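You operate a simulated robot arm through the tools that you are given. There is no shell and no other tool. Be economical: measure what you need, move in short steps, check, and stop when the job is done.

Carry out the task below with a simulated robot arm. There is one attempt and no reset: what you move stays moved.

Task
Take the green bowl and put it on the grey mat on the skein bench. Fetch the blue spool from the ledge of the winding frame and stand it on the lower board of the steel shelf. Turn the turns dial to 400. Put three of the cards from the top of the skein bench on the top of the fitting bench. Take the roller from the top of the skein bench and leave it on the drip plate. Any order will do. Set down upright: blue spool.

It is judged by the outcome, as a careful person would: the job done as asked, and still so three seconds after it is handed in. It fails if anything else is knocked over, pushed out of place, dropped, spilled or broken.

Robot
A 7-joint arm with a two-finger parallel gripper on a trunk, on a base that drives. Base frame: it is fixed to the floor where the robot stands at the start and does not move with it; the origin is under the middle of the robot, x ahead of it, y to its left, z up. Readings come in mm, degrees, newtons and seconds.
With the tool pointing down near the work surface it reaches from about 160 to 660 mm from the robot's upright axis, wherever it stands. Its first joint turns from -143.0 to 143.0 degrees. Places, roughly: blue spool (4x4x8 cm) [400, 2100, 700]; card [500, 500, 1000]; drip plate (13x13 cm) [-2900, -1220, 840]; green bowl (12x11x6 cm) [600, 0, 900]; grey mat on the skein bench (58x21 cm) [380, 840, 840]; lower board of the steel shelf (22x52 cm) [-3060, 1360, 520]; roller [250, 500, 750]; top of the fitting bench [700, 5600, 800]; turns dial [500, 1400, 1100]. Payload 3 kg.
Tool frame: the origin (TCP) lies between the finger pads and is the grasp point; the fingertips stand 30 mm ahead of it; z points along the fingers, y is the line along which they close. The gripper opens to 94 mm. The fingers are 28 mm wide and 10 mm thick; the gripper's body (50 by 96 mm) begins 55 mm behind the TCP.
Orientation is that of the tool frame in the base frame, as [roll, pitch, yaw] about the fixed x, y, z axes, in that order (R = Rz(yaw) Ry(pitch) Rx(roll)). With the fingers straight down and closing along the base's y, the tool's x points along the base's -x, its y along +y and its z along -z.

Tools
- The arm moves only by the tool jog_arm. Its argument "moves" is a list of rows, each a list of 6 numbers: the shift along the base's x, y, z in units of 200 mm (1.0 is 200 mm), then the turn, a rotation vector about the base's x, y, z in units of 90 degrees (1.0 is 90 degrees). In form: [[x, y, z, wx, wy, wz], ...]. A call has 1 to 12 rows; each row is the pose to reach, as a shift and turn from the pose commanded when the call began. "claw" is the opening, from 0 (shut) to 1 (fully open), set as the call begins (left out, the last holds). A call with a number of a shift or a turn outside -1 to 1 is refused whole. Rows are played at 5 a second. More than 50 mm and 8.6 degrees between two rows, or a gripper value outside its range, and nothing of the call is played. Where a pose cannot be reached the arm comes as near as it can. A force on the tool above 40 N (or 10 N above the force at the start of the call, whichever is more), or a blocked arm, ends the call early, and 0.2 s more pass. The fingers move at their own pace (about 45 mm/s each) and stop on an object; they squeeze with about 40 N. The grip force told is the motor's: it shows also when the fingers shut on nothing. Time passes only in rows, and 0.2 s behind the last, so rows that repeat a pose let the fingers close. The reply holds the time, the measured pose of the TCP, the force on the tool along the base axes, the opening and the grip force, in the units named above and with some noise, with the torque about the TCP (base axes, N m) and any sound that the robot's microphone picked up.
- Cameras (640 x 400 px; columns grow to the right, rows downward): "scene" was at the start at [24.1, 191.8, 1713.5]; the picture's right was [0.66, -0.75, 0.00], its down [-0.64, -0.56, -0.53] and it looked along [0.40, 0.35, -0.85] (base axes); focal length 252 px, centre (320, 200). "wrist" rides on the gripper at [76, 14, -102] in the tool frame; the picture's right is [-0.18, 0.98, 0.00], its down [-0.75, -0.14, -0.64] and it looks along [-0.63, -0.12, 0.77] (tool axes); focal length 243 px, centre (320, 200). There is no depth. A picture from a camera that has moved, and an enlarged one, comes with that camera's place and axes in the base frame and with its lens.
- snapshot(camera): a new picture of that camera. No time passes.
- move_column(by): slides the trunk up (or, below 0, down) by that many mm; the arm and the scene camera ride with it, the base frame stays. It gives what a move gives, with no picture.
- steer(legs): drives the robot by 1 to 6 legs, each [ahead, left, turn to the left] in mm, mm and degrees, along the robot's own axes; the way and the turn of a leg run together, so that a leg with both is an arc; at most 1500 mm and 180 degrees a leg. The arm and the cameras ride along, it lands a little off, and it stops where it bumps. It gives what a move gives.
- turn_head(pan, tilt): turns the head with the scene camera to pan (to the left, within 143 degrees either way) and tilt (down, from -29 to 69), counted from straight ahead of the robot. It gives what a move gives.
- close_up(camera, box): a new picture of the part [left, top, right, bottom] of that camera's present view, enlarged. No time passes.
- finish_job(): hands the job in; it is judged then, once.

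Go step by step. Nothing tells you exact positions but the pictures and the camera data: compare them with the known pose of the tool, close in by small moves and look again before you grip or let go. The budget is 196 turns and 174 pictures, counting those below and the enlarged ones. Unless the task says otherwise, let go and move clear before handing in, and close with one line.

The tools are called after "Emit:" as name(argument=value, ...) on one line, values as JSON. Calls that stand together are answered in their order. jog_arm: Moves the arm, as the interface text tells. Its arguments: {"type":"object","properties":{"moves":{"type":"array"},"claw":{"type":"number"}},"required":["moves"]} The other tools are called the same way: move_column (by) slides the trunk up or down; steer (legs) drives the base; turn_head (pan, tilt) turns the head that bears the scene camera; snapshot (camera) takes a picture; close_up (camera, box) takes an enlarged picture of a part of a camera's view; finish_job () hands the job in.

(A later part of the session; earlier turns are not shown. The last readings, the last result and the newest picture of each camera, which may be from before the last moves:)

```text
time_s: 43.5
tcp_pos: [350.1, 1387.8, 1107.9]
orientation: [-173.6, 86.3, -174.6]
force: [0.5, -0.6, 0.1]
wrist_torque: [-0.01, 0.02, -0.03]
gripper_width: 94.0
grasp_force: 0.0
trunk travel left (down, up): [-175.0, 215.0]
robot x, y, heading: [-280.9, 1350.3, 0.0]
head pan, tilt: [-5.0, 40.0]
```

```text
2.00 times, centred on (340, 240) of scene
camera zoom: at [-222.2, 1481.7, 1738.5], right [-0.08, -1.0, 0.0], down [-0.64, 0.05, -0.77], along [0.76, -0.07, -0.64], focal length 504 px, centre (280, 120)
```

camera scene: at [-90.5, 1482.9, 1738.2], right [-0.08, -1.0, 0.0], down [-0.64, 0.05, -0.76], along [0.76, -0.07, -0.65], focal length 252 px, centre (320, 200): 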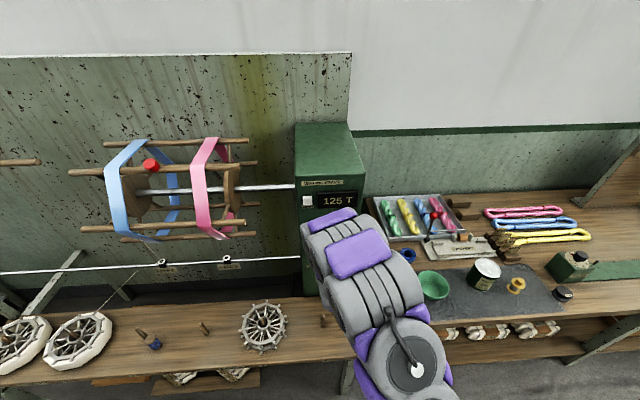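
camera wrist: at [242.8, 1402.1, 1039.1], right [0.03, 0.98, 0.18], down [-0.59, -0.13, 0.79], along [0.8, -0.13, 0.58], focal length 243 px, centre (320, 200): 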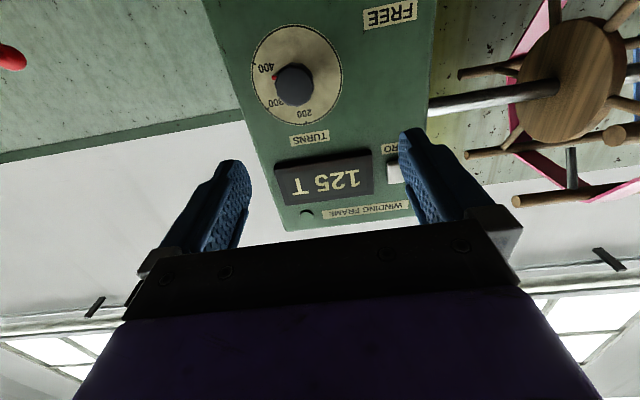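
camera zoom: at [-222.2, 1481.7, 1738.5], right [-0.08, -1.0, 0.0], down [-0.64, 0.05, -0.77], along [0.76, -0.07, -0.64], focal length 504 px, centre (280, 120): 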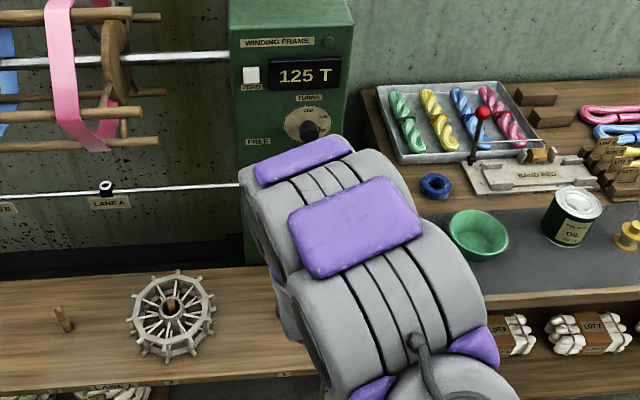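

Reading the plate: 200 is up, 300 at 60°, 400 at 120° clockwise; the pointer is now at about 108°. Knob axis ≈ (y 1364, z 1082), face x ≈ 510. I level the tool and centre it on the knob.

Emit:
jog_arm(claw=0.75, moves=[[0.05, -0.06, -0.06, 0, -0.02, 0.005], [0.15, -0.12, -0.13, 0, -0.041, 0.011], [0.25, -0.12, -0.13, 0, -0.041, 0.011]])

Emit:
snapshot(camera="wrist")

Emit:
close_up(camera="wrist", box=[220, 40, 380, 200])

```text
time_s: 44.3
tcp_pos: [399.1, 1363.9, 1082.5]
orientation: [-81.9, 89.6, -81.8]
force: [-0.2, 0.3, -1.0]
wrist_torque: [0.04, -0.02, -0.01]
gripper_width: 70.4
grasp_force: 0.1
trunk travel left (down, up): [-175.0, 215.0]
robot x, y, heading: [-283.6, 1347.1, 0.5]
head pan, tilt: [-5.0, 40.0]
```

```text
133 pictures are left
camera wrist: at [296.7, 1376.2, 1006.2], right [0.0, 0.98, 0.18], down [-0.64, -0.14, 0.75], along [0.77, -0.11, 0.63], focal length 243 px, centre (320, 200)
```

wrist: 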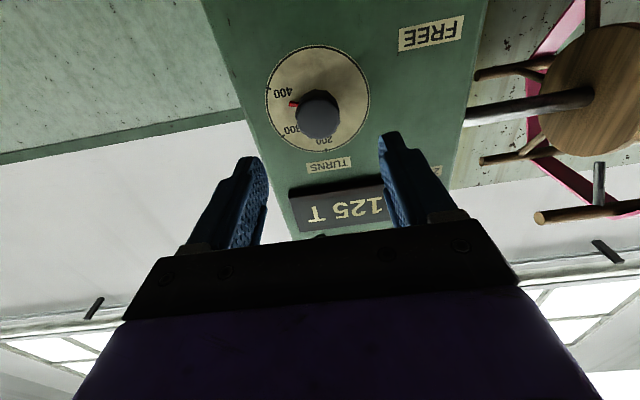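

```text
2.50 times, centred on (300, 120) of wrist
camera zoom: at [296.7, 1376.2, 1006.2], right [0.0, 0.98, 0.18], down [-0.64, -0.14, 0.75], along [0.77, -0.11, 0.63], focal length 606 px, centre (370, 400)
```

zoom: 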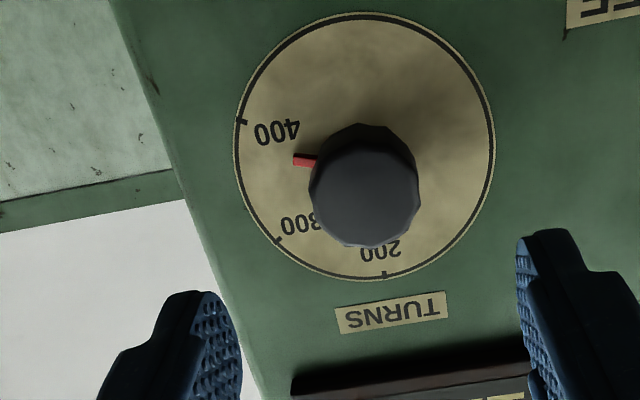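

The pointer is at about 105° and 400 is at 120°, so it needs about 14.5° clockwise. I advance around the knob and grip.

Emit:
jog_arm(claw=0.75, moves=[[0.15, -0.01, 0, 0, 0, 0], [0.3, -0.015, 0.005, 0, 0, 0], [0.4, -0.015, 0.005, 0, 0, 0], [0.46, -0.015, 0.005, 0, 0, 0]])

Emit:
snapshot(camera="wrist")

```text
time_s: 45.3
tcp_pos: [492.8, 1360.7, 1083.7]
orientation: [-88.5, 89.6, -88.6]
force: [0.1, -0.4, 0.2]
wrist_torque: [0.0, 0.0, 0.02]
gripper_width: 70.3
grasp_force: 0.1
trunk travel left (down, up): [-175.0, 215.0]
robot x, y, heading: [-281.3, 1344.3, 0.3]
head pan, tilt: [-5.0, 40.0]
```

```text
131 pictures are left
camera wrist: at [389.6, 1373.3, 1006.9], right [0.0, 0.98, 0.18], down [-0.64, -0.14, 0.75], along [0.77, -0.11, 0.63], focal length 243 px, centre (320, 200)
```

wrist: 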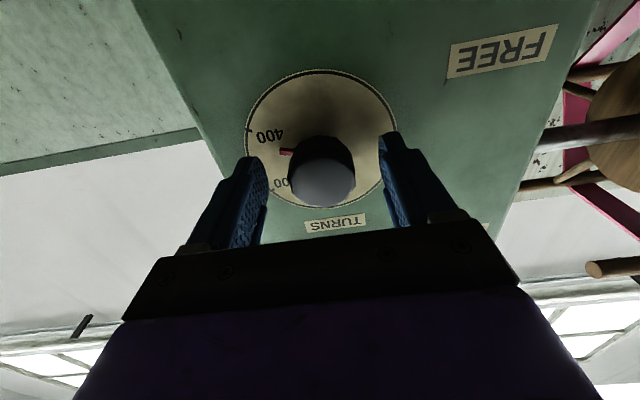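

Fingers are around the knob. Close, then turn 14.5° clockwise.

Emit:
jog_arm(claw=0, moves=[[0, 0, 0, 0, 0, 0], [0, 0, 0, 0, 0, 0], [0, 0, 0, 0, 0, 0], [0, 0, 0, 0, 0, 0]])

Emit:
jog_arm(moves=[[0, 0, 0, 0.08, 0, 0], [0, 0, 0, 0.161, 0, 0], [0, 0, 0, 0.161, 0, 0]])

Emit:
close_up(camera="wrist", box=[220, 40, 420, 240])

```text
time_s: 46.3
tcp_pos: [491.7, 1361.5, 1083.4]
orientation: [-85.1, 89.5, -85.2]
force: [1.5, 0.9, 1.0]
wrist_torque: [0.0, 0.04, 0.2]
gripper_width: 37.7
grasp_force: 45.1
trunk travel left (down, up): [-175.0, 215.0]
robot x, y, heading: [-280.2, 1344.5, 0.4]
head pan, tilt: [-5.0, 40.0]
```

```text
time_s: 47.1
tcp_pos: [491.6, 1361.7, 1083.3]
orientation: [89.8, 76.0, 89.9]
force: [3.1, 2.1, -0.6]
wrist_torque: [-0.57, 0.06, 0.08]
gripper_width: 37.3
grasp_force: 44.8
trunk travel left (down, up): [-175.0, 215.0]
robot x, y, heading: [-279.9, 1344.1, 0.2]
head pan, tilt: [-5.0, 40.0]
```

```text
2.00 times, centred on (320, 140) of wrist
camera zoom: at [389.3, 1393.0, 1012.9], right [0.0, 0.91, 0.42], down [-0.64, -0.32, 0.7], along [0.77, -0.27, 0.58], focal length 485 px, centre (320, 320)
```

zoom: 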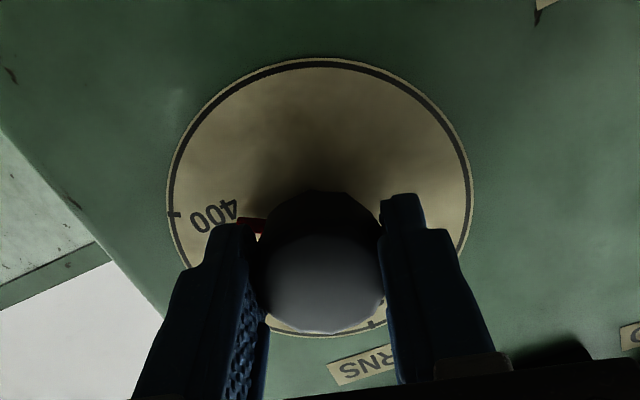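

I release and back off to check the pointer.

Emit:
jog_arm(claw=0.75, moves=[[0, 0, 0, 0, 0, 0], [0, 0, 0, 0, 0, 0], [-0.2, 0, 0, 0, 0, 0], [-0.4, 0, 0, -0.08, 0, 0], [-0.46, 0, 0, -0.161, 0, 0]])

Emit:
close_up(camera="wrist", box=[220, 40, 380, 200])

```text
time_s: 48.3
tcp_pos: [399.5, 1361.8, 1084.3]
orientation: [-88.2, 89.5, -88.1]
force: [0.1, 0.6, -0.1]
wrist_torque: [-0.01, 0.01, 0.01]
gripper_width: 70.7
grasp_force: 0.2
trunk travel left (down, up): [-175.0, 215.0]
robot x, y, heading: [-279.9, 1346.8, 0.2]
head pan, tilt: [-5.0, 40.0]
```

```text
2.50 times, centred on (300, 120) of wrist
camera zoom: at [297.0, 1374.2, 1007.3], right [0.0, 0.98, 0.18], down [-0.64, -0.13, 0.75], along [0.77, -0.11, 0.63], focal length 606 px, centre (370, 400)
```

zoom: 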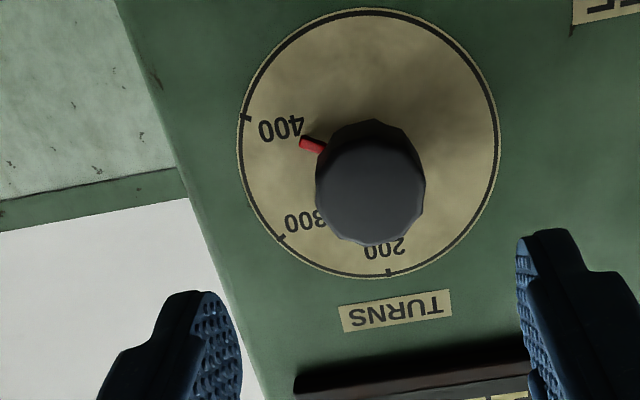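

The pointer now lines up with the 400 mark. Next I bring the tool back to pointing down while retracting, then go for the blue spool.

Emit:
jog_arm(moves=[[-0.1, 0, 0.05, 0, 0.05, 0], [-0.2, 0, 0.1, 0, 0.14, 0], [-0.3, 0, 0.15, 0, 0.23, 0], [-0.4, 0, 0.2, 0, 0.32, 0], [-0.5, 0, 0.2, 0, 0.41, 0], [-0.6, 0, 0.2, 0, 0.5, 0], [-0.6, 0, 0.2, 0, 0.59, 0], [-0.6, 0, 0.2, 0, 0.68, 0], [-0.6, 0, 0.2, 0, 0.77, 0], [-0.6, 0, 0.2, 0, 0.86, 0], [-0.6, 0, 0.2, 0, 0.95, 0], [-0.6, 0, 0.2, 0, 1, 0]])

Emit:
steer(legs=[[0, 700, 0]])

Emit:
turn_head(pan=0, tilt=50)

Emit:
snapshot(camera="scene")

Emit:
snapshot(camera="wrist")

```text
time_s: 50.9
tcp_pos: [278.5, 1361.9, 1124.0]
orientation: [-179.9, -0.1, -179.7]
force: [0.4, 0.0, -0.7]
wrist_torque: [0.0, -0.01, -0.03]
gripper_width: 70.6
grasp_force: 0.1
trunk travel left (down, up): [-175.0, 215.0]
robot x, y, heading: [-278.1, 1344.4, 0.2]
head pan, tilt: [-5.0, 40.0]
```

```text
time_s: 54.8
tcp_pos: [278.0, 2055.9, 1124.9]
orientation: [179.8, -0.1, -179.5]
force: [0.0, 0.0, 0.5]
wrist_torque: [0.04, 0.0, 0.02]
gripper_width: 70.7
grasp_force: 0.1
trunk travel left (down, up): [-175.0, 215.0]
robot x, y, heading: [-281.3, 2041.2, 0.2]
head pan, tilt: [-5.0, 40.0]
```

```text
time_s: 55.5
tcp_pos: [275.4, 2056.6, 1124.6]
orientation: [179.9, 0.1, -179.4]
force: [0.3, 0.5, 0.0]
wrist_torque: [-0.01, 0.01, 0.01]
gripper_width: 70.3
grasp_force: 0.0
trunk travel left (down, up): [-175.0, 215.0]
robot x, y, heading: [-284.3, 2042.2, 0.2]
head pan, tilt: [0.0, 50.0]
```

```text
128 pictures are left
camera scene: at [-231.4, 2181.5, 1724.7], right [0.01, -1.0, 0.0], down [-0.77, 0.0, -0.64], along [0.64, 0.01, -0.77], focal length 252 px, centre (320, 200)
```

scene: 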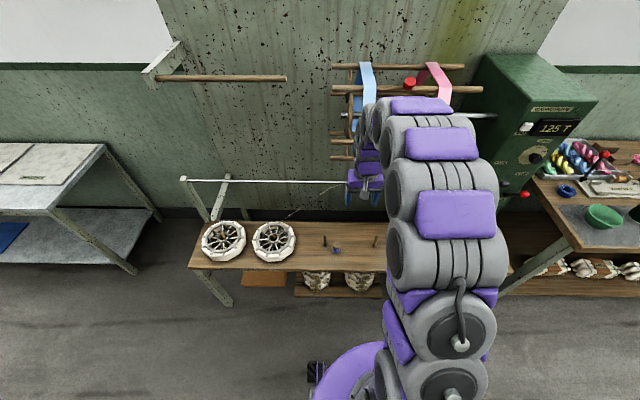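

```text
127 pictures are left
camera wrist: at [198.4, 2068.4, 1227.2], right [0.17, 0.98, 0.0], down [0.75, -0.14, 0.64], along [0.63, -0.11, -0.77], focal length 243 px, centre (320, 200)
```

wrist: 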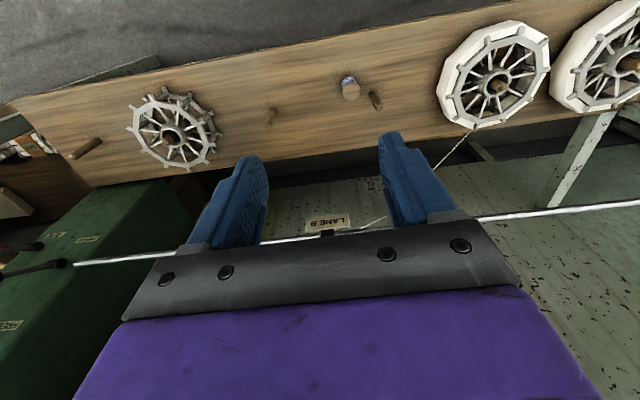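

The spool stands near (370, 2108). I retract the arm a little, drive 200 mm closer and lower above it.

Emit:
jog_arm(claw=0.8, moves=[[-0.2, 0.1, 0, 0, 0, 0], [-0.4, 0.2, 0, 0, 0, 0], [-0.6, 0.25, 0, 0, 0, 0]])

Emit:
steer(legs=[[200, 0, 0]])

Emit:
jog_arm(moves=[[0, 0, -0.2, 0, 0, 0], [0, 0, -0.4, 0, 0, 0], [0, 0, -0.6, 0, 0, 0], [0, 0, -0.8, 0, 0, 0], [0, 0, -1, 0, 0, 0]])

Emit:
snapshot(camera="wrist")

```text
time_s: 56.3
tcp_pos: [151.6, 2110.1, 1125.1]
orientation: [-180.0, 0.2, -179.5]
force: [-0.6, 0.1, 0.4]
wrist_torque: [0.05, 0.03, -0.01]
gripper_width: 75.1
grasp_force: 0.0
trunk travel left (down, up): [-175.0, 215.0]
robot x, y, heading: [-283.2, 2047.8, 0.2]
head pan, tilt: [0.0, 50.0]
```

```text
time_s: 57.9
tcp_pos: [356.5, 2112.8, 1124.3]
orientation: [-179.9, 0.1, -179.4]
force: [0.7, 0.0, -0.7]
wrist_torque: [-0.01, -0.04, 0.01]
gripper_width: 75.2
grasp_force: 0.0
trunk travel left (down, up): [-175.0, 215.0]
robot x, y, heading: [-80.8, 2045.6, 0.4]
head pan, tilt: [0.0, 50.0]
```

```text
time_s: 59.1
tcp_pos: [353.4, 2112.7, 923.7]
orientation: [-180.0, 0.3, -179.5]
force: [0.1, -0.1, 0.1]
wrist_torque: [0.01, 0.01, 0.01]
gripper_width: 75.2
grasp_force: 0.0
trunk travel left (down, up): [-175.0, 215.0]
robot x, y, heading: [-85.4, 2047.4, 0.4]
head pan, tilt: [0.0, 50.0]
```

```text
126 pictures are left
camera wrist: at [277.4, 2125.2, 1027.0], right [0.18, 0.98, 0.0], down [0.75, -0.13, 0.65], along [0.64, -0.11, -0.76], focal length 243 px, centre (320, 200)
```

wrist: 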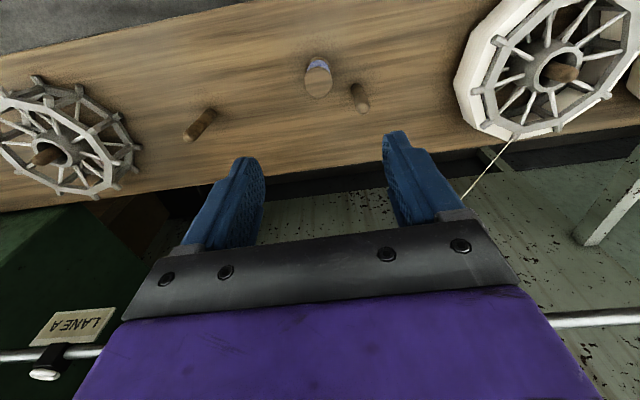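

Emit:
close_up(camera="wrist", box=[260, 30, 420, 130])

Emit:
close_up(camera="scene", box=[200, 180, 440, 330])

```text
4.00 times, centred on (340, 80) of wrist
camera zoom: at [277.4, 2125.2, 1027.0], right [0.18, 0.98, 0.0], down [0.75, -0.13, 0.65], along [0.64, -0.11, -0.76], focal length 970 px, centre (240, 680)
```

zoom: 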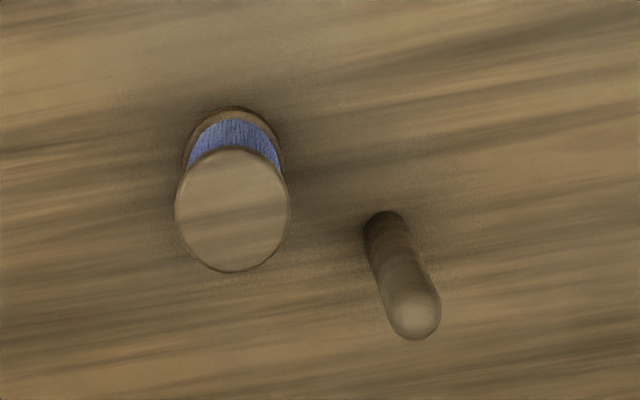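

```text
2.67 times, centred on (320, 255) of scene
camera zoom: at [-30.3, 2190.5, 1724.0], right [0.01, -1.0, 0.0], down [-0.77, -0.01, -0.64], along [0.64, 0.0, -0.77], focal length 671 px, centre (320, 53)
```

zoom: 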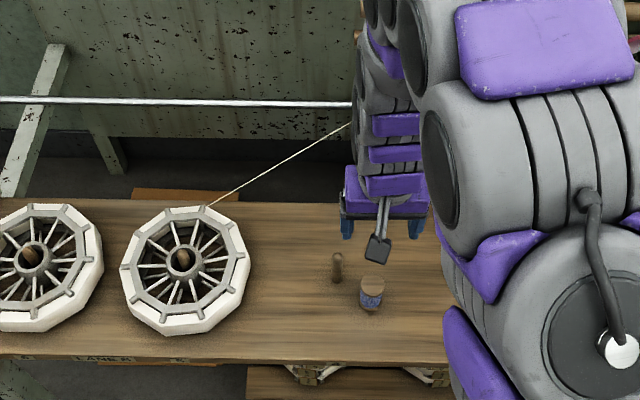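

Before gripping I need to know whether the shelf's lower board can be reached from above. I back off and turn to look at the shelf.

Emit:
jog_arm(moves=[[0, 0, 0.25, 0, 0, 0], [0, 0, 0.5, 0, 0, 0], [-0.2, 0, 0.6, 0, 0, 0]])

Emit:
steer(legs=[[-450, 0, 0], [0, 0, 90]])

Emit:
turn_head(pan=102, tilt=20)

Emit:
snapshot(camera="scene")

Emit:
close_up(camera="scene", box=[240, 120, 400, 220])

```text
time_s: 59.9
tcp_pos: [312.7, 2112.7, 1043.8]
orientation: [180.0, 0.1, -179.6]
force: [1.0, 0.1, -0.6]
wrist_torque: [0.0, 0.01, -0.03]
gripper_width: 75.4
grasp_force: 0.0
trunk travel left (down, up): [-175.0, 215.0]
robot x, y, heading: [-80.2, 2049.1, 0.5]
head pan, tilt: [0.0, 50.0]
```

```text
time_s: 66.4
tcp_pos: [-594.9, 2442.3, 1044.9]
orientation: [-179.9, 0.2, -89.9]
force: [0.4, -0.3, 0.5]
wrist_torque: [0.03, 0.02, 0.0]
gripper_width: 75.0
grasp_force: 0.1
trunk travel left (down, up): [-175.0, 215.0]
robot x, y, heading: [-534.5, 2043.2, 89.7]
head pan, tilt: [0.0, 50.0]
```

```text
time_s: 68.2
tcp_pos: [-594.4, 2440.2, 1042.8]
orientation: [-179.9, 0.2, -89.9]
force: [-1.0, -1.1, 0.0]
wrist_torque: [0.01, -0.01, 0.0]
gripper_width: 75.4
grasp_force: 0.0
trunk travel left (down, up): [-175.0, 215.0]
robot x, y, heading: [-534.0, 2044.2, 89.8]
head pan, tilt: [102.0, 20.0]
```

```text
123 pictures are left
camera scene: at [-765.2, 1999.3, 1769.8], right [-0.21, 0.98, 0.0], down [0.34, 0.07, -0.94], along [-0.92, -0.19, -0.34], focal length 252 px, centre (320, 200)
```

scene: 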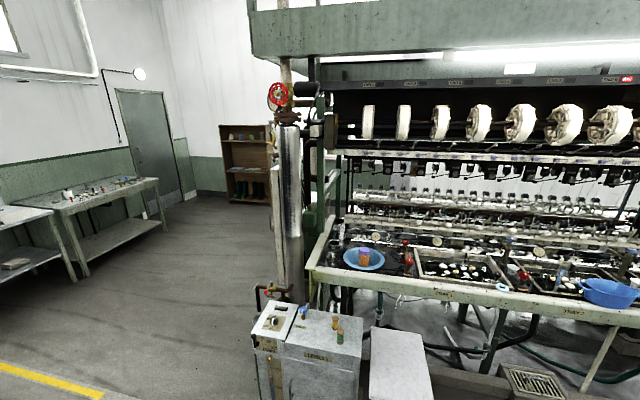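

```text
4.00 times, centred on (320, 170) of scene
camera zoom: at [-765.2, 1999.3, 1769.8], right [-0.21, 0.98, 0.0], down [0.34, 0.07, -0.94], along [-0.92, -0.19, -0.34], focal length 1007 px, centre (320, 320)
```

zoom: 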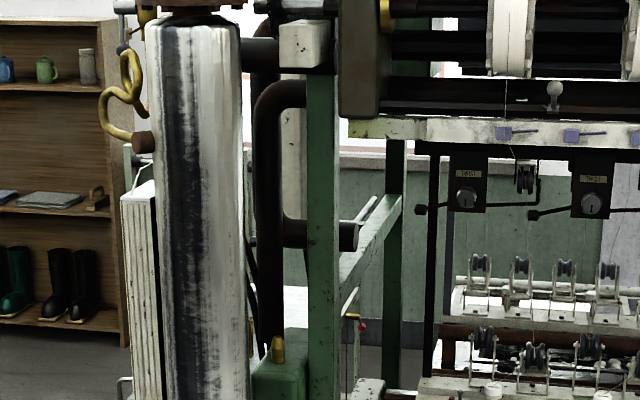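

The shelf is hidden behind the column from here. I drive back along the aisle to see it from the south-east.

Emit:
steer(legs=[[-1500, 300, 0], [0, 600, 0]])

Emit:
turn_head(pan=65, tilt=20)

Emit:
snapshot(camera="scene")

Emit:
turn_head(pan=130, tilt=20)

Emit:
snapshot(camera="scene")

```text
refused: leg 1 is longer than a leg can be; nothing moved
```

```text
time_s: 69.2
tcp_pos: [-595.3, 2440.1, 1043.9]
orientation: [-179.9, 0.2, -89.9]
force: [-1.2, 0.1, 0.2]
wrist_torque: [-0.02, 0.01, 0.01]
gripper_width: 75.3
grasp_force: 0.1
trunk travel left (down, up): [-175.0, 215.0]
robot x, y, heading: [-533.9, 2045.6, 90.0]
head pan, tilt: [65.0, 20.0]
```

```text
121 pictures are left
camera scene: at [-758.5, 2057.9, 1769.7], right [0.42, 0.91, 0.0], down [0.31, -0.15, -0.94], along [-0.85, 0.4, -0.34], focal length 252 px, centre (320, 200)
```

scene: 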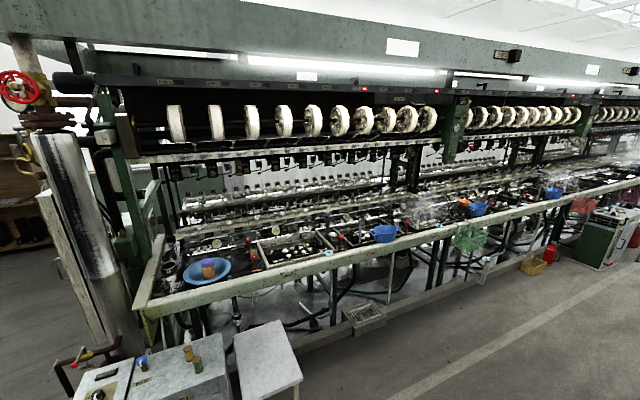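

```text
time_s: 70.6
tcp_pos: [-595.0, 2439.5, 1044.3]
orientation: [-180.0, 0.3, -89.9]
force: [0.2, -0.2, 1.1]
wrist_torque: [0.02, 0.0, -0.01]
gripper_width: 75.3
grasp_force: 0.1
trunk travel left (down, up): [-175.0, 215.0]
robot x, y, heading: [-534.9, 2039.1, 89.8]
head pan, tilt: [130.0, 20.0]
```

```text
120 pictures are left
camera scene: at [-745.6, 1958.8, 1769.9], right [-0.64, 0.77, 0.0], down [0.26, 0.22, -0.94], along [-0.72, -0.6, -0.34], focal length 252 px, centre (320, 200)
```

scene: 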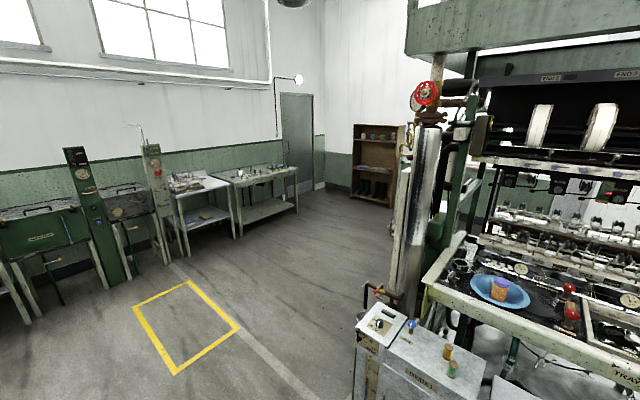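

Emit:
steer(legs=[[-1450, 0, 0], [0, 600, 0]])

Emit:
turn_head(pan=65, tilt=25)

Emit:
snapshot(camera="scene")

```text
time_s: 80.8
tcp_pos: [-1191.8, 982.7, 1044.7]
orientation: [179.9, 0.2, -89.9]
force: [-0.5, 0.0, -0.2]
wrist_torque: [-0.02, 0.01, -0.01]
gripper_width: 75.4
grasp_force: 0.0
trunk travel left (down, up): [-175.0, 215.0]
robot x, y, heading: [-1132.0, 589.3, 90.2]
head pan, tilt: [130.0, 20.0]
```

```text
time_s: 82.2
tcp_pos: [-1192.1, 982.7, 1045.4]
orientation: [-180.0, 0.3, -90.0]
force: [-0.7, 1.2, 0.4]
wrist_torque: [0.03, 0.05, 0.0]
gripper_width: 75.3
grasp_force: 0.0
trunk travel left (down, up): [-175.0, 215.0]
robot x, y, heading: [-1136.4, 589.4, 89.5]
head pan, tilt: [65.0, 25.0]
```

```text
119 pictures are left
camera scene: at [-1357.9, 601.0, 1761.7], right [0.43, 0.91, 0.0], down [0.38, -0.18, -0.91], along [-0.82, 0.38, -0.42], focal length 252 px, centre (320, 200)
```

scene: 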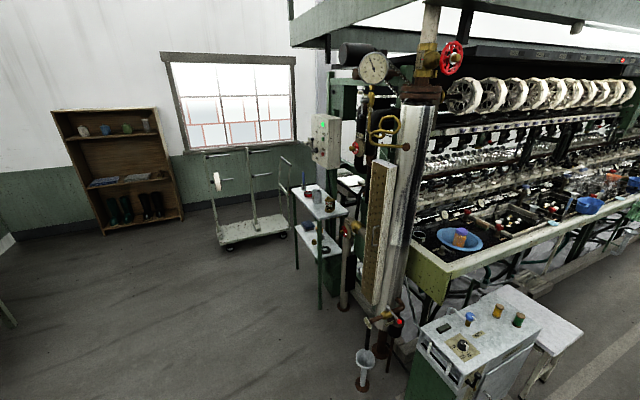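

Emit:
close_up(camera="scene", box=[270, 160, 370, 310])

```text
2.67 times, centred on (320, 235) of scene
camera zoom: at [-1357.9, 601.0, 1761.7], right [0.43, 0.91, 0.0], down [0.38, -0.18, -0.91], along [-0.82, 0.38, -0.42], focal length 671 px, centre (320, 107)
```

zoom: 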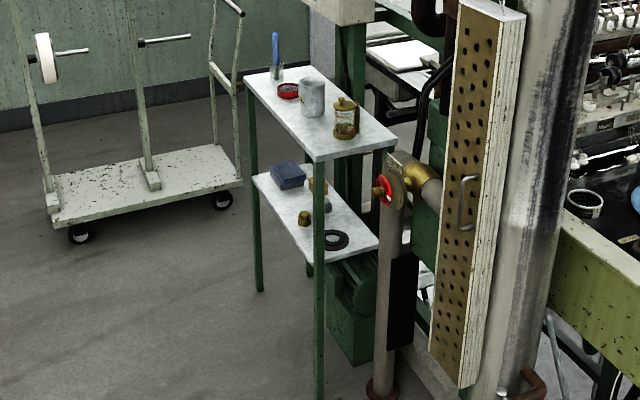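

The shelf's lower board opens to the south (‑y) with roughly 300 mm clearance; the spool should be gripped with a 45° tilted tool. First the roller: I drive back to the skein bench.

Emit:
steer(legs=[[0, 0, -90], [1056, -120, 0]])

Emit:
snapshot(camera="wrist")

```text
time_s: 91.4
tcp_pos: [304.0, 509.4, 1044.7]
orientation: [179.9, 0.2, 179.3]
force: [0.1, 0.9, 0.1]
wrist_torque: [-0.02, 0.03, 0.02]
gripper_width: 75.0
grasp_force: 0.1
trunk travel left (down, up): [-175.0, 215.0]
robot x, y, heading: [-93.9, 450.3, -0.8]
head pan, tilt: [65.0, 25.0]
```

```text
117 pictures are left
camera wrist: at [227.4, 522.8, 1146.6], right [0.2, 0.98, 0.0], down [0.75, -0.15, 0.64], along [0.63, -0.13, -0.76], focal length 243 px, centre (320, 200)
```

wrist: 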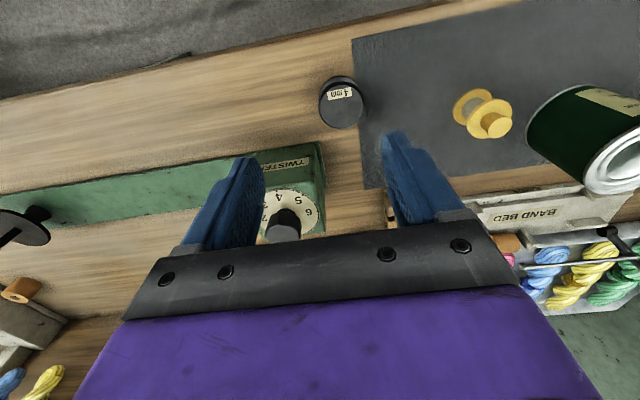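

Emit:
close_up(camera="wrist", box=[280, 50, 440, 150])

Emit:
turn_head(pan=10, tilt=55)

Emit:
snapshot(camera="scene")

```text
4.00 times, centred on (360, 100) of wrist
camera zoom: at [227.4, 522.8, 1146.6], right [0.2, 0.98, 0.0], down [0.75, -0.15, 0.64], along [0.63, -0.13, -0.76], focal length 970 px, centre (160, 600)
```

zoom: 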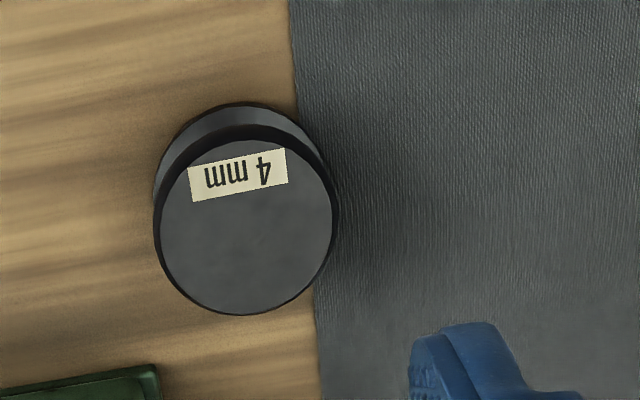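

```text
time_s: 92.7
tcp_pos: [302.4, 507.2, 1044.6]
orientation: [-180.0, 0.3, 179.4]
force: [-0.3, 0.6, 0.3]
wrist_torque: [0.02, 0.03, -0.01]
gripper_width: 75.4
grasp_force: 0.0
trunk travel left (down, up): [-175.0, 215.0]
robot x, y, heading: [-91.9, 454.8, -1.0]
head pan, tilt: [10.0, 55.0]
```

```text
115 pictures are left
camera scene: at [-45.4, 608.0, 1717.7], right [0.16, -0.99, 0.0], down [-0.81, -0.13, -0.57], along [0.56, 0.09, -0.82], focal length 252 px, centre (320, 200)
```

scene: 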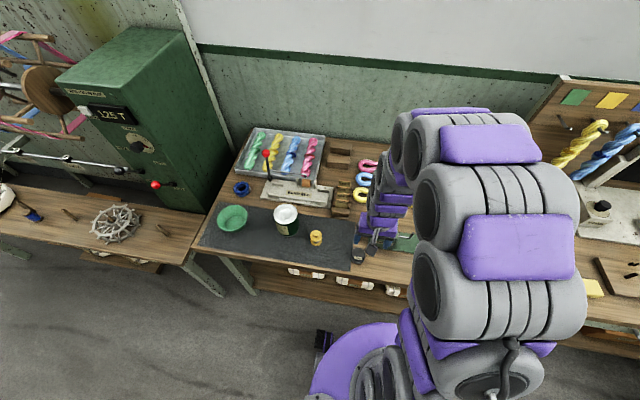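

The "4 mm" roller is a 52 mm disc at about (324, 527). I move over it and descend to check.

Emit:
jog_arm(claw=0.85, moves=[[0.1, 0.09, -0.1, 0, 0, 0], [0.1, 0.09, -0.3, 0, 0, 0], [0.1, 0.09, -0.5, 0, 0, 0], [0.1, 0.09, -0.65, 0, 0, 0]])

Emit:
snapshot(camera="wrist")

```text
time_s: 93.7
tcp_pos: [323.4, 525.7, 915.0]
orientation: [179.9, 0.4, 179.3]
force: [0.2, 0.6, 0.7]
wrist_torque: [0.01, -0.02, 0.03]
gripper_width: 79.9
grasp_force: 0.0
trunk travel left (down, up): [-175.0, 215.0]
robot x, y, heading: [-90.0, 456.4, -0.8]
head pan, tilt: [10.0, 55.0]
```

```text
114 pictures are left
camera wrist: at [246.0, 540.4, 1016.9], right [0.2, 0.98, 0.0], down [0.75, -0.15, 0.65], along [0.63, -0.12, -0.76], focal length 243 px, centre (320, 200)
```

wrist: 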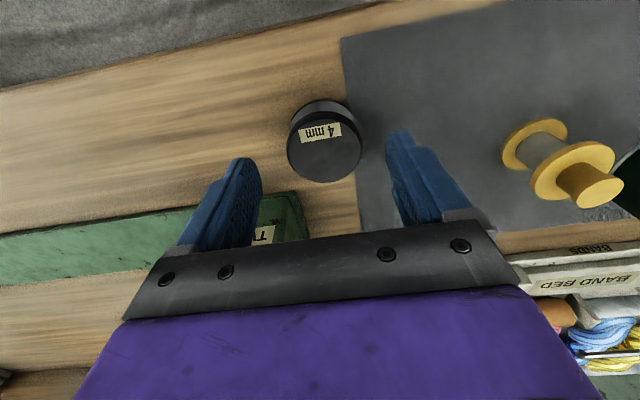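

Clear of the twister. I descend and grip.

Emit:
jog_arm(claw=0.8, moves=[[-0.015, 0.01, -0.1, 0, 0, 0], [-0.015, 0.01, -0.19, 0, 0, 0]])

Emit:
jog_arm(claw=0, moves=[[0, 0, 0, 0, 0, 0], [0, 0, 0, 0, 0, 0], [0, 0, 0, 0, 0, 0]])

Emit:
jog_arm(moves=[[0, 0, 0.15, 0, 0, 0], [0, 0, 0.4, 0, 0, 0], [0, 0, 0.6, 0, 0, 0], [0, 0, 0.8, 0, 0, 0]])

Emit:
snapshot(camera="wrist")

```text
time_s: 94.2
tcp_pos: [318.4, 527.5, 876.4]
orientation: [180.0, 0.3, 179.3]
force: [0.3, -0.1, -1.1]
wrist_torque: [-0.05, -0.01, 0.02]
gripper_width: 75.4
grasp_force: 0.0
trunk travel left (down, up): [-175.0, 215.0]
robot x, y, heading: [-94.6, 453.2, -0.9]
head pan, tilt: [10.0, 55.0]
```

```text
time_s: 95.0
tcp_pos: [319.6, 528.2, 878.5]
orientation: [179.8, 0.4, 179.2]
force: [2.0, 0.1, 22.5]
wrist_torque: [0.02, -0.32, 0.05]
gripper_width: 49.5
grasp_force: 40.5
trunk travel left (down, up): [-175.0, 215.0]
robot x, y, heading: [-89.5, 456.3, -0.9]
head pan, tilt: [10.0, 55.0]
```

```text
time_s: 96.0
tcp_pos: [317.9, 526.7, 1038.3]
orientation: [180.0, 0.3, 179.4]
force: [0.2, -0.7, 0.0]
wrist_torque: [0.0, -0.02, 0.02]
gripper_width: 49.5
grasp_force: 40.3
trunk travel left (down, up): [-175.0, 215.0]
robot x, y, heading: [-89.9, 455.1, -0.8]
head pan, tilt: [10.0, 55.0]
```

```text
113 pictures are left
camera wrist: at [241.2, 541.7, 1139.6], right [0.2, 0.98, 0.0], down [0.75, -0.15, 0.65], along [0.63, -0.13, -0.76], focal length 243 px, centre (320, 200)
```

wrist: 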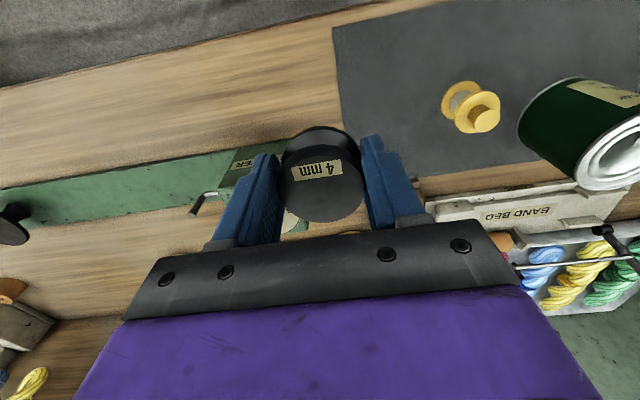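

The roller is held. I drive to the area of the drip plate (facing south) and look.

Emit:
steer(legs=[[-400, 0, 0], [0, 0, -90], [0, -1450, 0], [700, -700, 0]])

Emit:
turn_head(pan=0, tilt=35)

Emit:
snapshot(camera="scene")

Emit:
turn_head(pan=-40, tilt=35)

Emit:
snapshot(camera="scene")

```text
time_s: 114.0
tcp_pos: [-2597.2, -593.0, 1037.1]
orientation: [-179.9, 0.2, 88.5]
force: [0.7, -0.3, -0.5]
wrist_torque: [0.02, 0.02, 0.02]
gripper_width: 49.1
grasp_force: 39.9
trunk travel left (down, up): [-175.0, 215.0]
robot x, y, heading: [-2670.2, -182.1, -91.7]
head pan, tilt: [10.0, 55.0]
```

```text
time_s: 114.8
tcp_pos: [-2598.9, -591.2, 1036.7]
orientation: [179.9, 0.2, 88.4]
force: [1.1, -0.1, -0.9]
wrist_torque: [0.01, 0.0, -0.02]
gripper_width: 49.3
grasp_force: 39.6
trunk travel left (down, up): [-175.0, 215.0]
robot x, y, heading: [-2667.1, -181.1, -91.7]
head pan, tilt: [0.0, 35.0]
```

```text
112 pictures are left
camera scene: at [-2525.8, -243.9, 1745.7], right [-1.0, 0.03, 0.0], down [0.02, 0.58, -0.82], along [-0.02, -0.82, -0.58], focal length 252 px, centre (320, 200)
```

scene: 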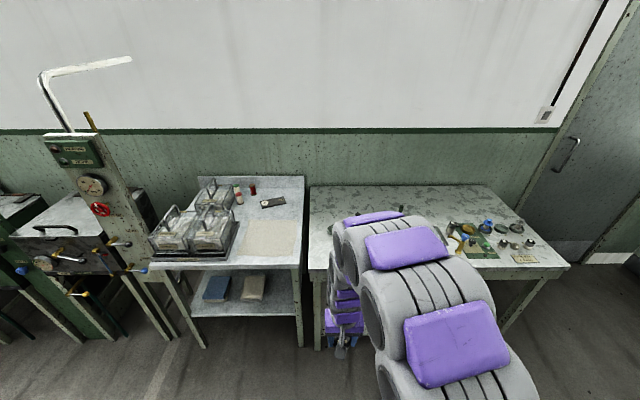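

```text
time_s: 115.9
tcp_pos: [-2599.3, -590.1, 1036.1]
orientation: [179.9, 0.3, 88.5]
force: [0.4, -0.1, -0.7]
wrist_torque: [0.03, 0.02, 0.02]
gripper_width: 49.2
grasp_force: 40.1
trunk travel left (down, up): [-175.0, 215.0]
robot x, y, heading: [-2668.0, -178.4, -91.6]
head pan, tilt: [-40.0, 35.0]
```

```text
111 pictures are left
camera scene: at [-2583.1, -221.7, 1745.9], right [-0.75, 0.66, 0.0], down [0.38, 0.43, -0.82], along [-0.54, -0.61, -0.57], focal length 252 px, centre (320, 200)
```

scene: 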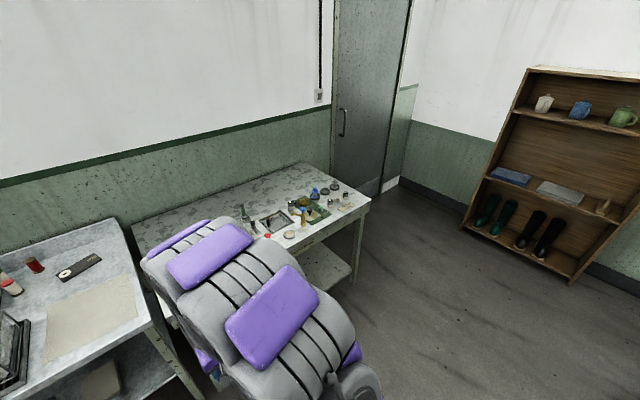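

Emit:
close_up(camera="scene", box=[200, 160, 380, 270])

Emit:
snapshot(camera="wrist")

```text
3.56 times, centred on (290, 215) of scene
camera zoom: at [-2583.1, -221.7, 1745.9], right [-0.75, 0.66, 0.0], down [0.38, 0.43, -0.82], along [-0.54, -0.61, -0.57], focal length 895 px, centre (427, 147)
```

zoom: 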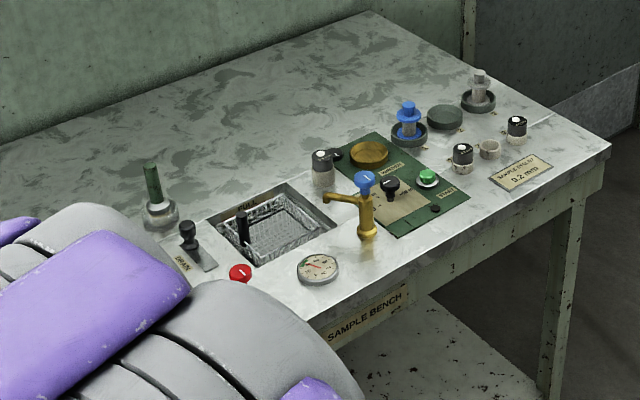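

```text
109 pictures are left
camera wrist: at [-2583.2, -515.2, 1139.1], right [0.98, -0.21, 0.0], down [-0.16, -0.75, 0.65], along [-0.13, -0.63, -0.76], focal length 243 px, centre (320, 200)
```

wrist: 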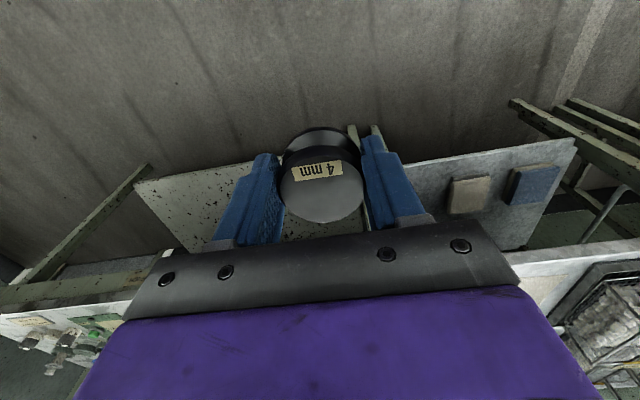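

The sample bench spot at (-2900, -1220) is hidden by my arm. I shift the robot west to see it.

Emit:
steer(legs=[[0, -430, 1.7]])

Emit:
turn_head(pan=5, tilt=42)

Emit:
snapshot(camera="scene")

```text
time_s: 118.5
tcp_pos: [-3009.0, -583.7, 1036.4]
orientation: [-179.7, 0.3, 90.7]
force: [-0.4, 0.1, -1.3]
wrist_torque: [0.03, -0.01, 0.03]
gripper_width: 49.5
grasp_force: 40.2
trunk travel left (down, up): [-175.0, 215.0]
robot x, y, heading: [-3099.9, -173.6, -89.9]
head pan, tilt: [-40.0, 35.0]
```

```text
time_s: 119.6
tcp_pos: [-3016.1, -581.8, 1037.8]
orientation: [-180.0, 0.4, 90.6]
force: [0.5, -0.9, 0.3]
wrist_torque: [-0.02, -0.02, 0.01]
gripper_width: 49.4
grasp_force: 39.7
trunk travel left (down, up): [-175.0, 215.0]
robot x, y, heading: [-3098.2, -173.3, -89.7]
head pan, tilt: [5.0, 42.0]
```

```text
108 pictures are left
camera scene: at [-2946.5, -229.1, 1735.2], right [-1.0, -0.09, 0.0], down [-0.06, 0.67, -0.74], along [0.07, -0.74, -0.67], focal length 252 px, centre (320, 200)
```

scene: 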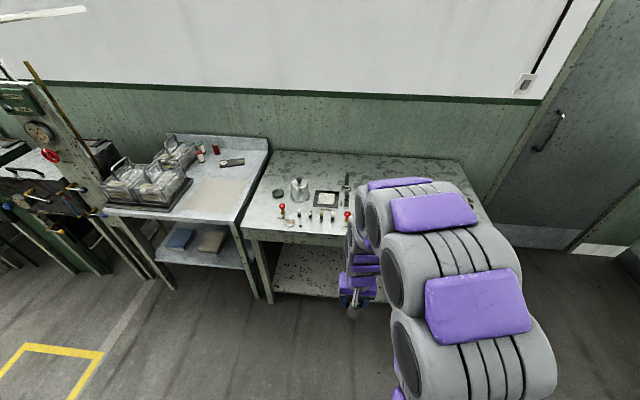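

Emit:
close_up(camera="scene", box=[240, 140, 400, 240])

```text
4.00 times, centred on (320, 190) of scene
camera zoom: at [-2946.5, -229.1, 1735.2], right [-1.0, -0.09, 0.0], down [-0.06, 0.67, -0.74], along [0.07, -0.74, -0.67], focal length 1007 px, centre (320, 240)
```

zoom: 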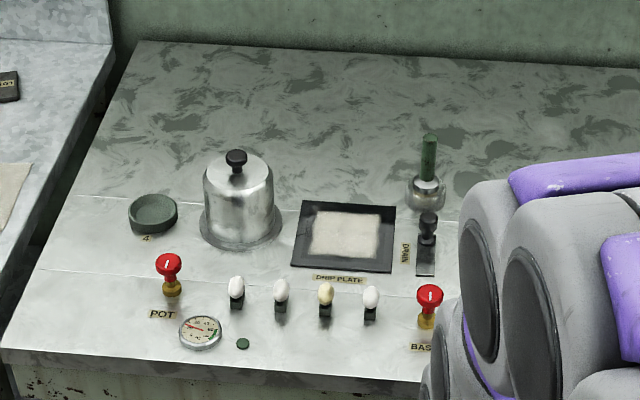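

The drip plate is at about (-2885, -1225). I drive up to it.

Emit:
steer(legs=[[480, 120, 0]])

Emit:
snapshot(camera="wrist")

```text
time_s: 122.5
tcp_pos: [-2893.4, -1062.9, 1037.3]
orientation: [179.8, 0.3, 90.7]
force: [-0.6, 0.4, -0.2]
wrist_torque: [0.02, -0.01, 0.0]
gripper_width: 49.4
grasp_force: 40.1
trunk travel left (down, up): [-175.0, 215.0]
robot x, y, heading: [-2977.1, -654.7, -89.7]
head pan, tilt: [5.0, 42.0]
```

```text
106 pictures are left
camera wrist: at [-2879.5, -986.8, 1139.2], right [0.99, -0.17, 0.0], down [-0.13, -0.75, 0.65], along [-0.11, -0.64, -0.76], focal length 243 px, centre (320, 200)
```

wrist: 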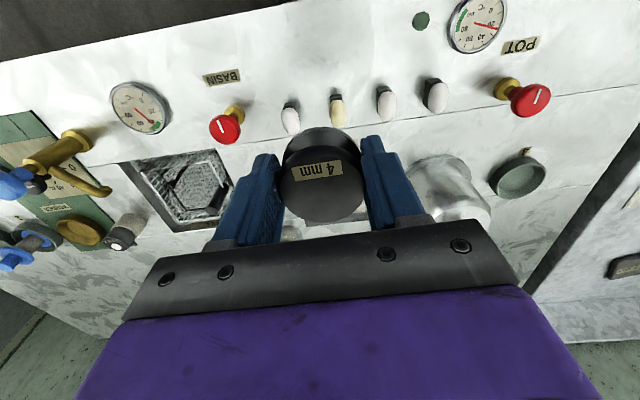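

Emit:
jog_arm(moves=[[0.01, -0.2, 0, 0, 0, 0], [0.02, -0.4, 0, 0, 0, 0], [0.03, -0.6, 0, 0, 0, 0], [0.04, -0.75, -0.05, 0, 0, 0], [0.04, -0.75, -0.25, 0, 0, 0]])

Emit:
snapshot(camera="wrist")

Emit:
turn_head(pan=-20, tilt=55)

Emit:
snapshot(camera="scene")

```text
time_s: 123.7
tcp_pos: [-2882.2, -1211.9, 986.7]
orientation: [-179.8, 0.3, 90.7]
force: [0.5, -0.7, -1.1]
wrist_torque: [0.01, 0.01, -0.02]
gripper_width: 49.2
grasp_force: 40.0
trunk travel left (down, up): [-175.0, 215.0]
robot x, y, heading: [-2976.8, -658.0, -89.5]
head pan, tilt: [5.0, 42.0]
```

```text
105 pictures are left
camera wrist: at [-2868.8, -1135.9, 1088.5], right [0.99, -0.17, 0.0], down [-0.13, -0.75, 0.65], along [-0.11, -0.64, -0.76], focal length 243 px, centre (320, 200)
```

wrist: 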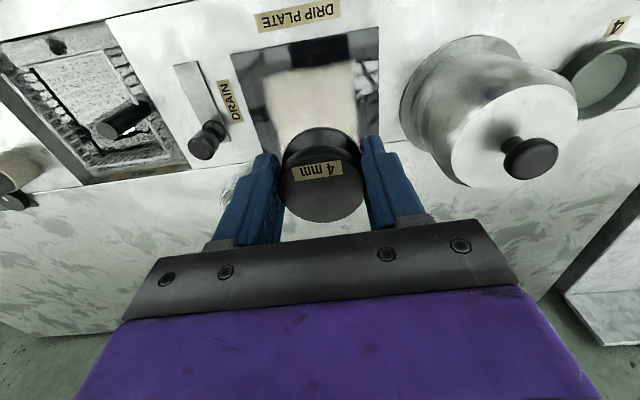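

```text
time_s: 124.6
tcp_pos: [-2883.1, -1211.5, 988.0]
orientation: [179.9, 0.4, 90.8]
force: [0.5, 0.8, -0.7]
wrist_torque: [-0.02, -0.01, 0.01]
gripper_width: 49.5
grasp_force: 40.0
trunk travel left (down, up): [-175.0, 215.0]
robot x, y, heading: [-2975.8, -654.4, -89.4]
head pan, tilt: [-20.0, 55.0]
```

```text
104 pictures are left
camera scene: at [-2857.3, -695.2, 1717.6], right [-0.94, 0.33, 0.0], down [0.27, 0.77, -0.57], along [-0.19, -0.54, -0.82], focal length 252 px, centre (320, 200)
```

scene: 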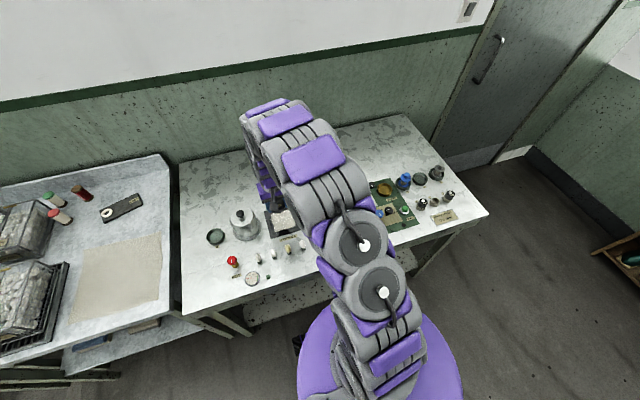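

Plate centre (-2888, -1229). I align and lower to just above, then creep to contact.

Emit:
jog_arm(moves=[[-0.025, -0.085, 0, 0, 0, 0], [-0.025, -0.085, -0.2, 0, 0, 0], [-0.025, -0.085, -0.4, 0, 0, 0], [-0.025, -0.085, -0.46, 0, 0, 0]])

Emit:
snapshot(camera="wrist")

```text
time_s: 125.6
tcp_pos: [-2886.7, -1228.9, 896.2]
orientation: [-180.0, 0.4, 90.8]
force: [0.0, 0.2, -0.7]
wrist_torque: [-0.02, -0.01, 0.0]
gripper_width: 49.3
grasp_force: 40.3
trunk travel left (down, up): [-175.0, 215.0]
robot x, y, heading: [-2974.2, -656.3, -89.5]
head pan, tilt: [-20.0, 55.0]
```

```text
103 pictures are left
camera wrist: at [-2874.3, -1152.2, 997.8], right [0.99, -0.17, 0.0], down [-0.13, -0.75, 0.65], along [-0.11, -0.64, -0.76], focal length 243 px, centre (320, 200)
```

wrist: 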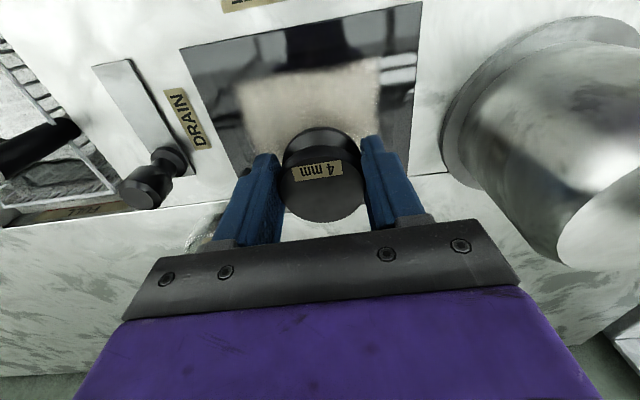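

Emit:
jog_arm(moves=[[0, 0, -0.02, 0, 0, 0], [0, 0, -0.04, 0, 0, 0], [0, 0, -0.06, 0, 0, 0], [0, 0, -0.06, 0, 0, 0]])

```text
time_s: 126.6
tcp_pos: [-2888.2, -1228.4, 882.2]
orientation: [-179.9, 0.4, 90.8]
force: [-0.1, 0.2, -1.9]
wrist_torque: [0.05, 0.03, 0.01]
gripper_width: 49.4
grasp_force: 40.1
trunk travel left (down, up): [-175.0, 215.0]
robot x, y, heading: [-2971.5, -654.4, -89.8]
head pan, tilt: [-20.0, 55.0]
```

Emit:
jog_arm(moves=[[0, 0, -0.015, 0, 0, 0], [0, 0, -0.03, 0, 0, 0], [0, 0, -0.03, 0, 0, 0]])

```text
time_s: 127.2
tcp_pos: [-2886.8, -1228.6, 883.1]
orientation: [179.8, 1.0, 90.8]
force: [0.2, 8.5, 27.3]
wrist_torque: [0.66, 0.1, 0.01]
gripper_width: 49.1
grasp_force: 40.0
trunk travel left (down, up): [-175.0, 215.0]
robot x, y, heading: [-2976.7, -652.9, -89.4]
head pan, tilt: [-20.0, 55.0]
stopped in row 2: the force on the tool passed its limit at 44 N (the readings are from after the stop); the commanded pose is now the measured one
```

Contact. I release and rise straight up.

Emit:
jog_arm(claw=0.7, moves=[[0, 0, 0.01, 0, 0, 0], [0, 0, 0.01, 0, 0, 0], [0, 0, 0.01, 0, 0, 0], [0, 0, 0.2, 0, 0, 0], [0, 0, 0.4, 0, 0, 0], [0, 0, 0.6, 0, 0, 0], [0, 0, 0.8, 0, 0, 0]])

Emit:
snapshot(camera="wrist")

```text
time_s: 128.8
tcp_pos: [-2887.4, -1230.1, 1041.8]
orientation: [180.0, 0.8, 90.8]
force: [-0.5, -0.2, 0.0]
wrist_torque: [0.0, -0.05, -0.01]
gripper_width: 66.0
grasp_force: 0.1
trunk travel left (down, up): [-175.0, 215.0]
robot x, y, heading: [-2977.3, -654.5, -89.6]
head pan, tilt: [-20.0, 55.0]
```

```text
102 pictures are left
camera wrist: at [-2873.8, -1152.1, 1143.5], right [0.99, -0.17, 0.0], down [-0.13, -0.75, 0.65], along [-0.11, -0.64, -0.76], focal length 243 px, centre (320, 200)
```

wrist: 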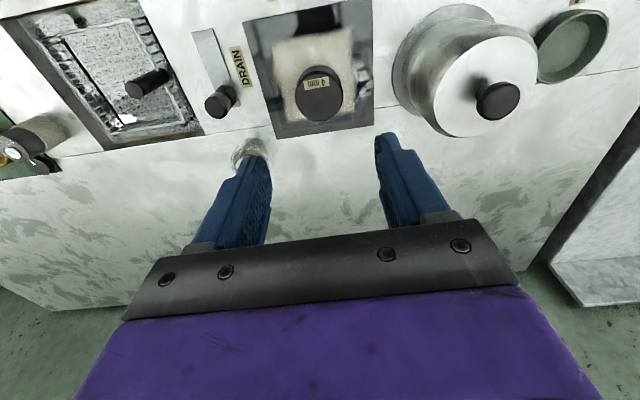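

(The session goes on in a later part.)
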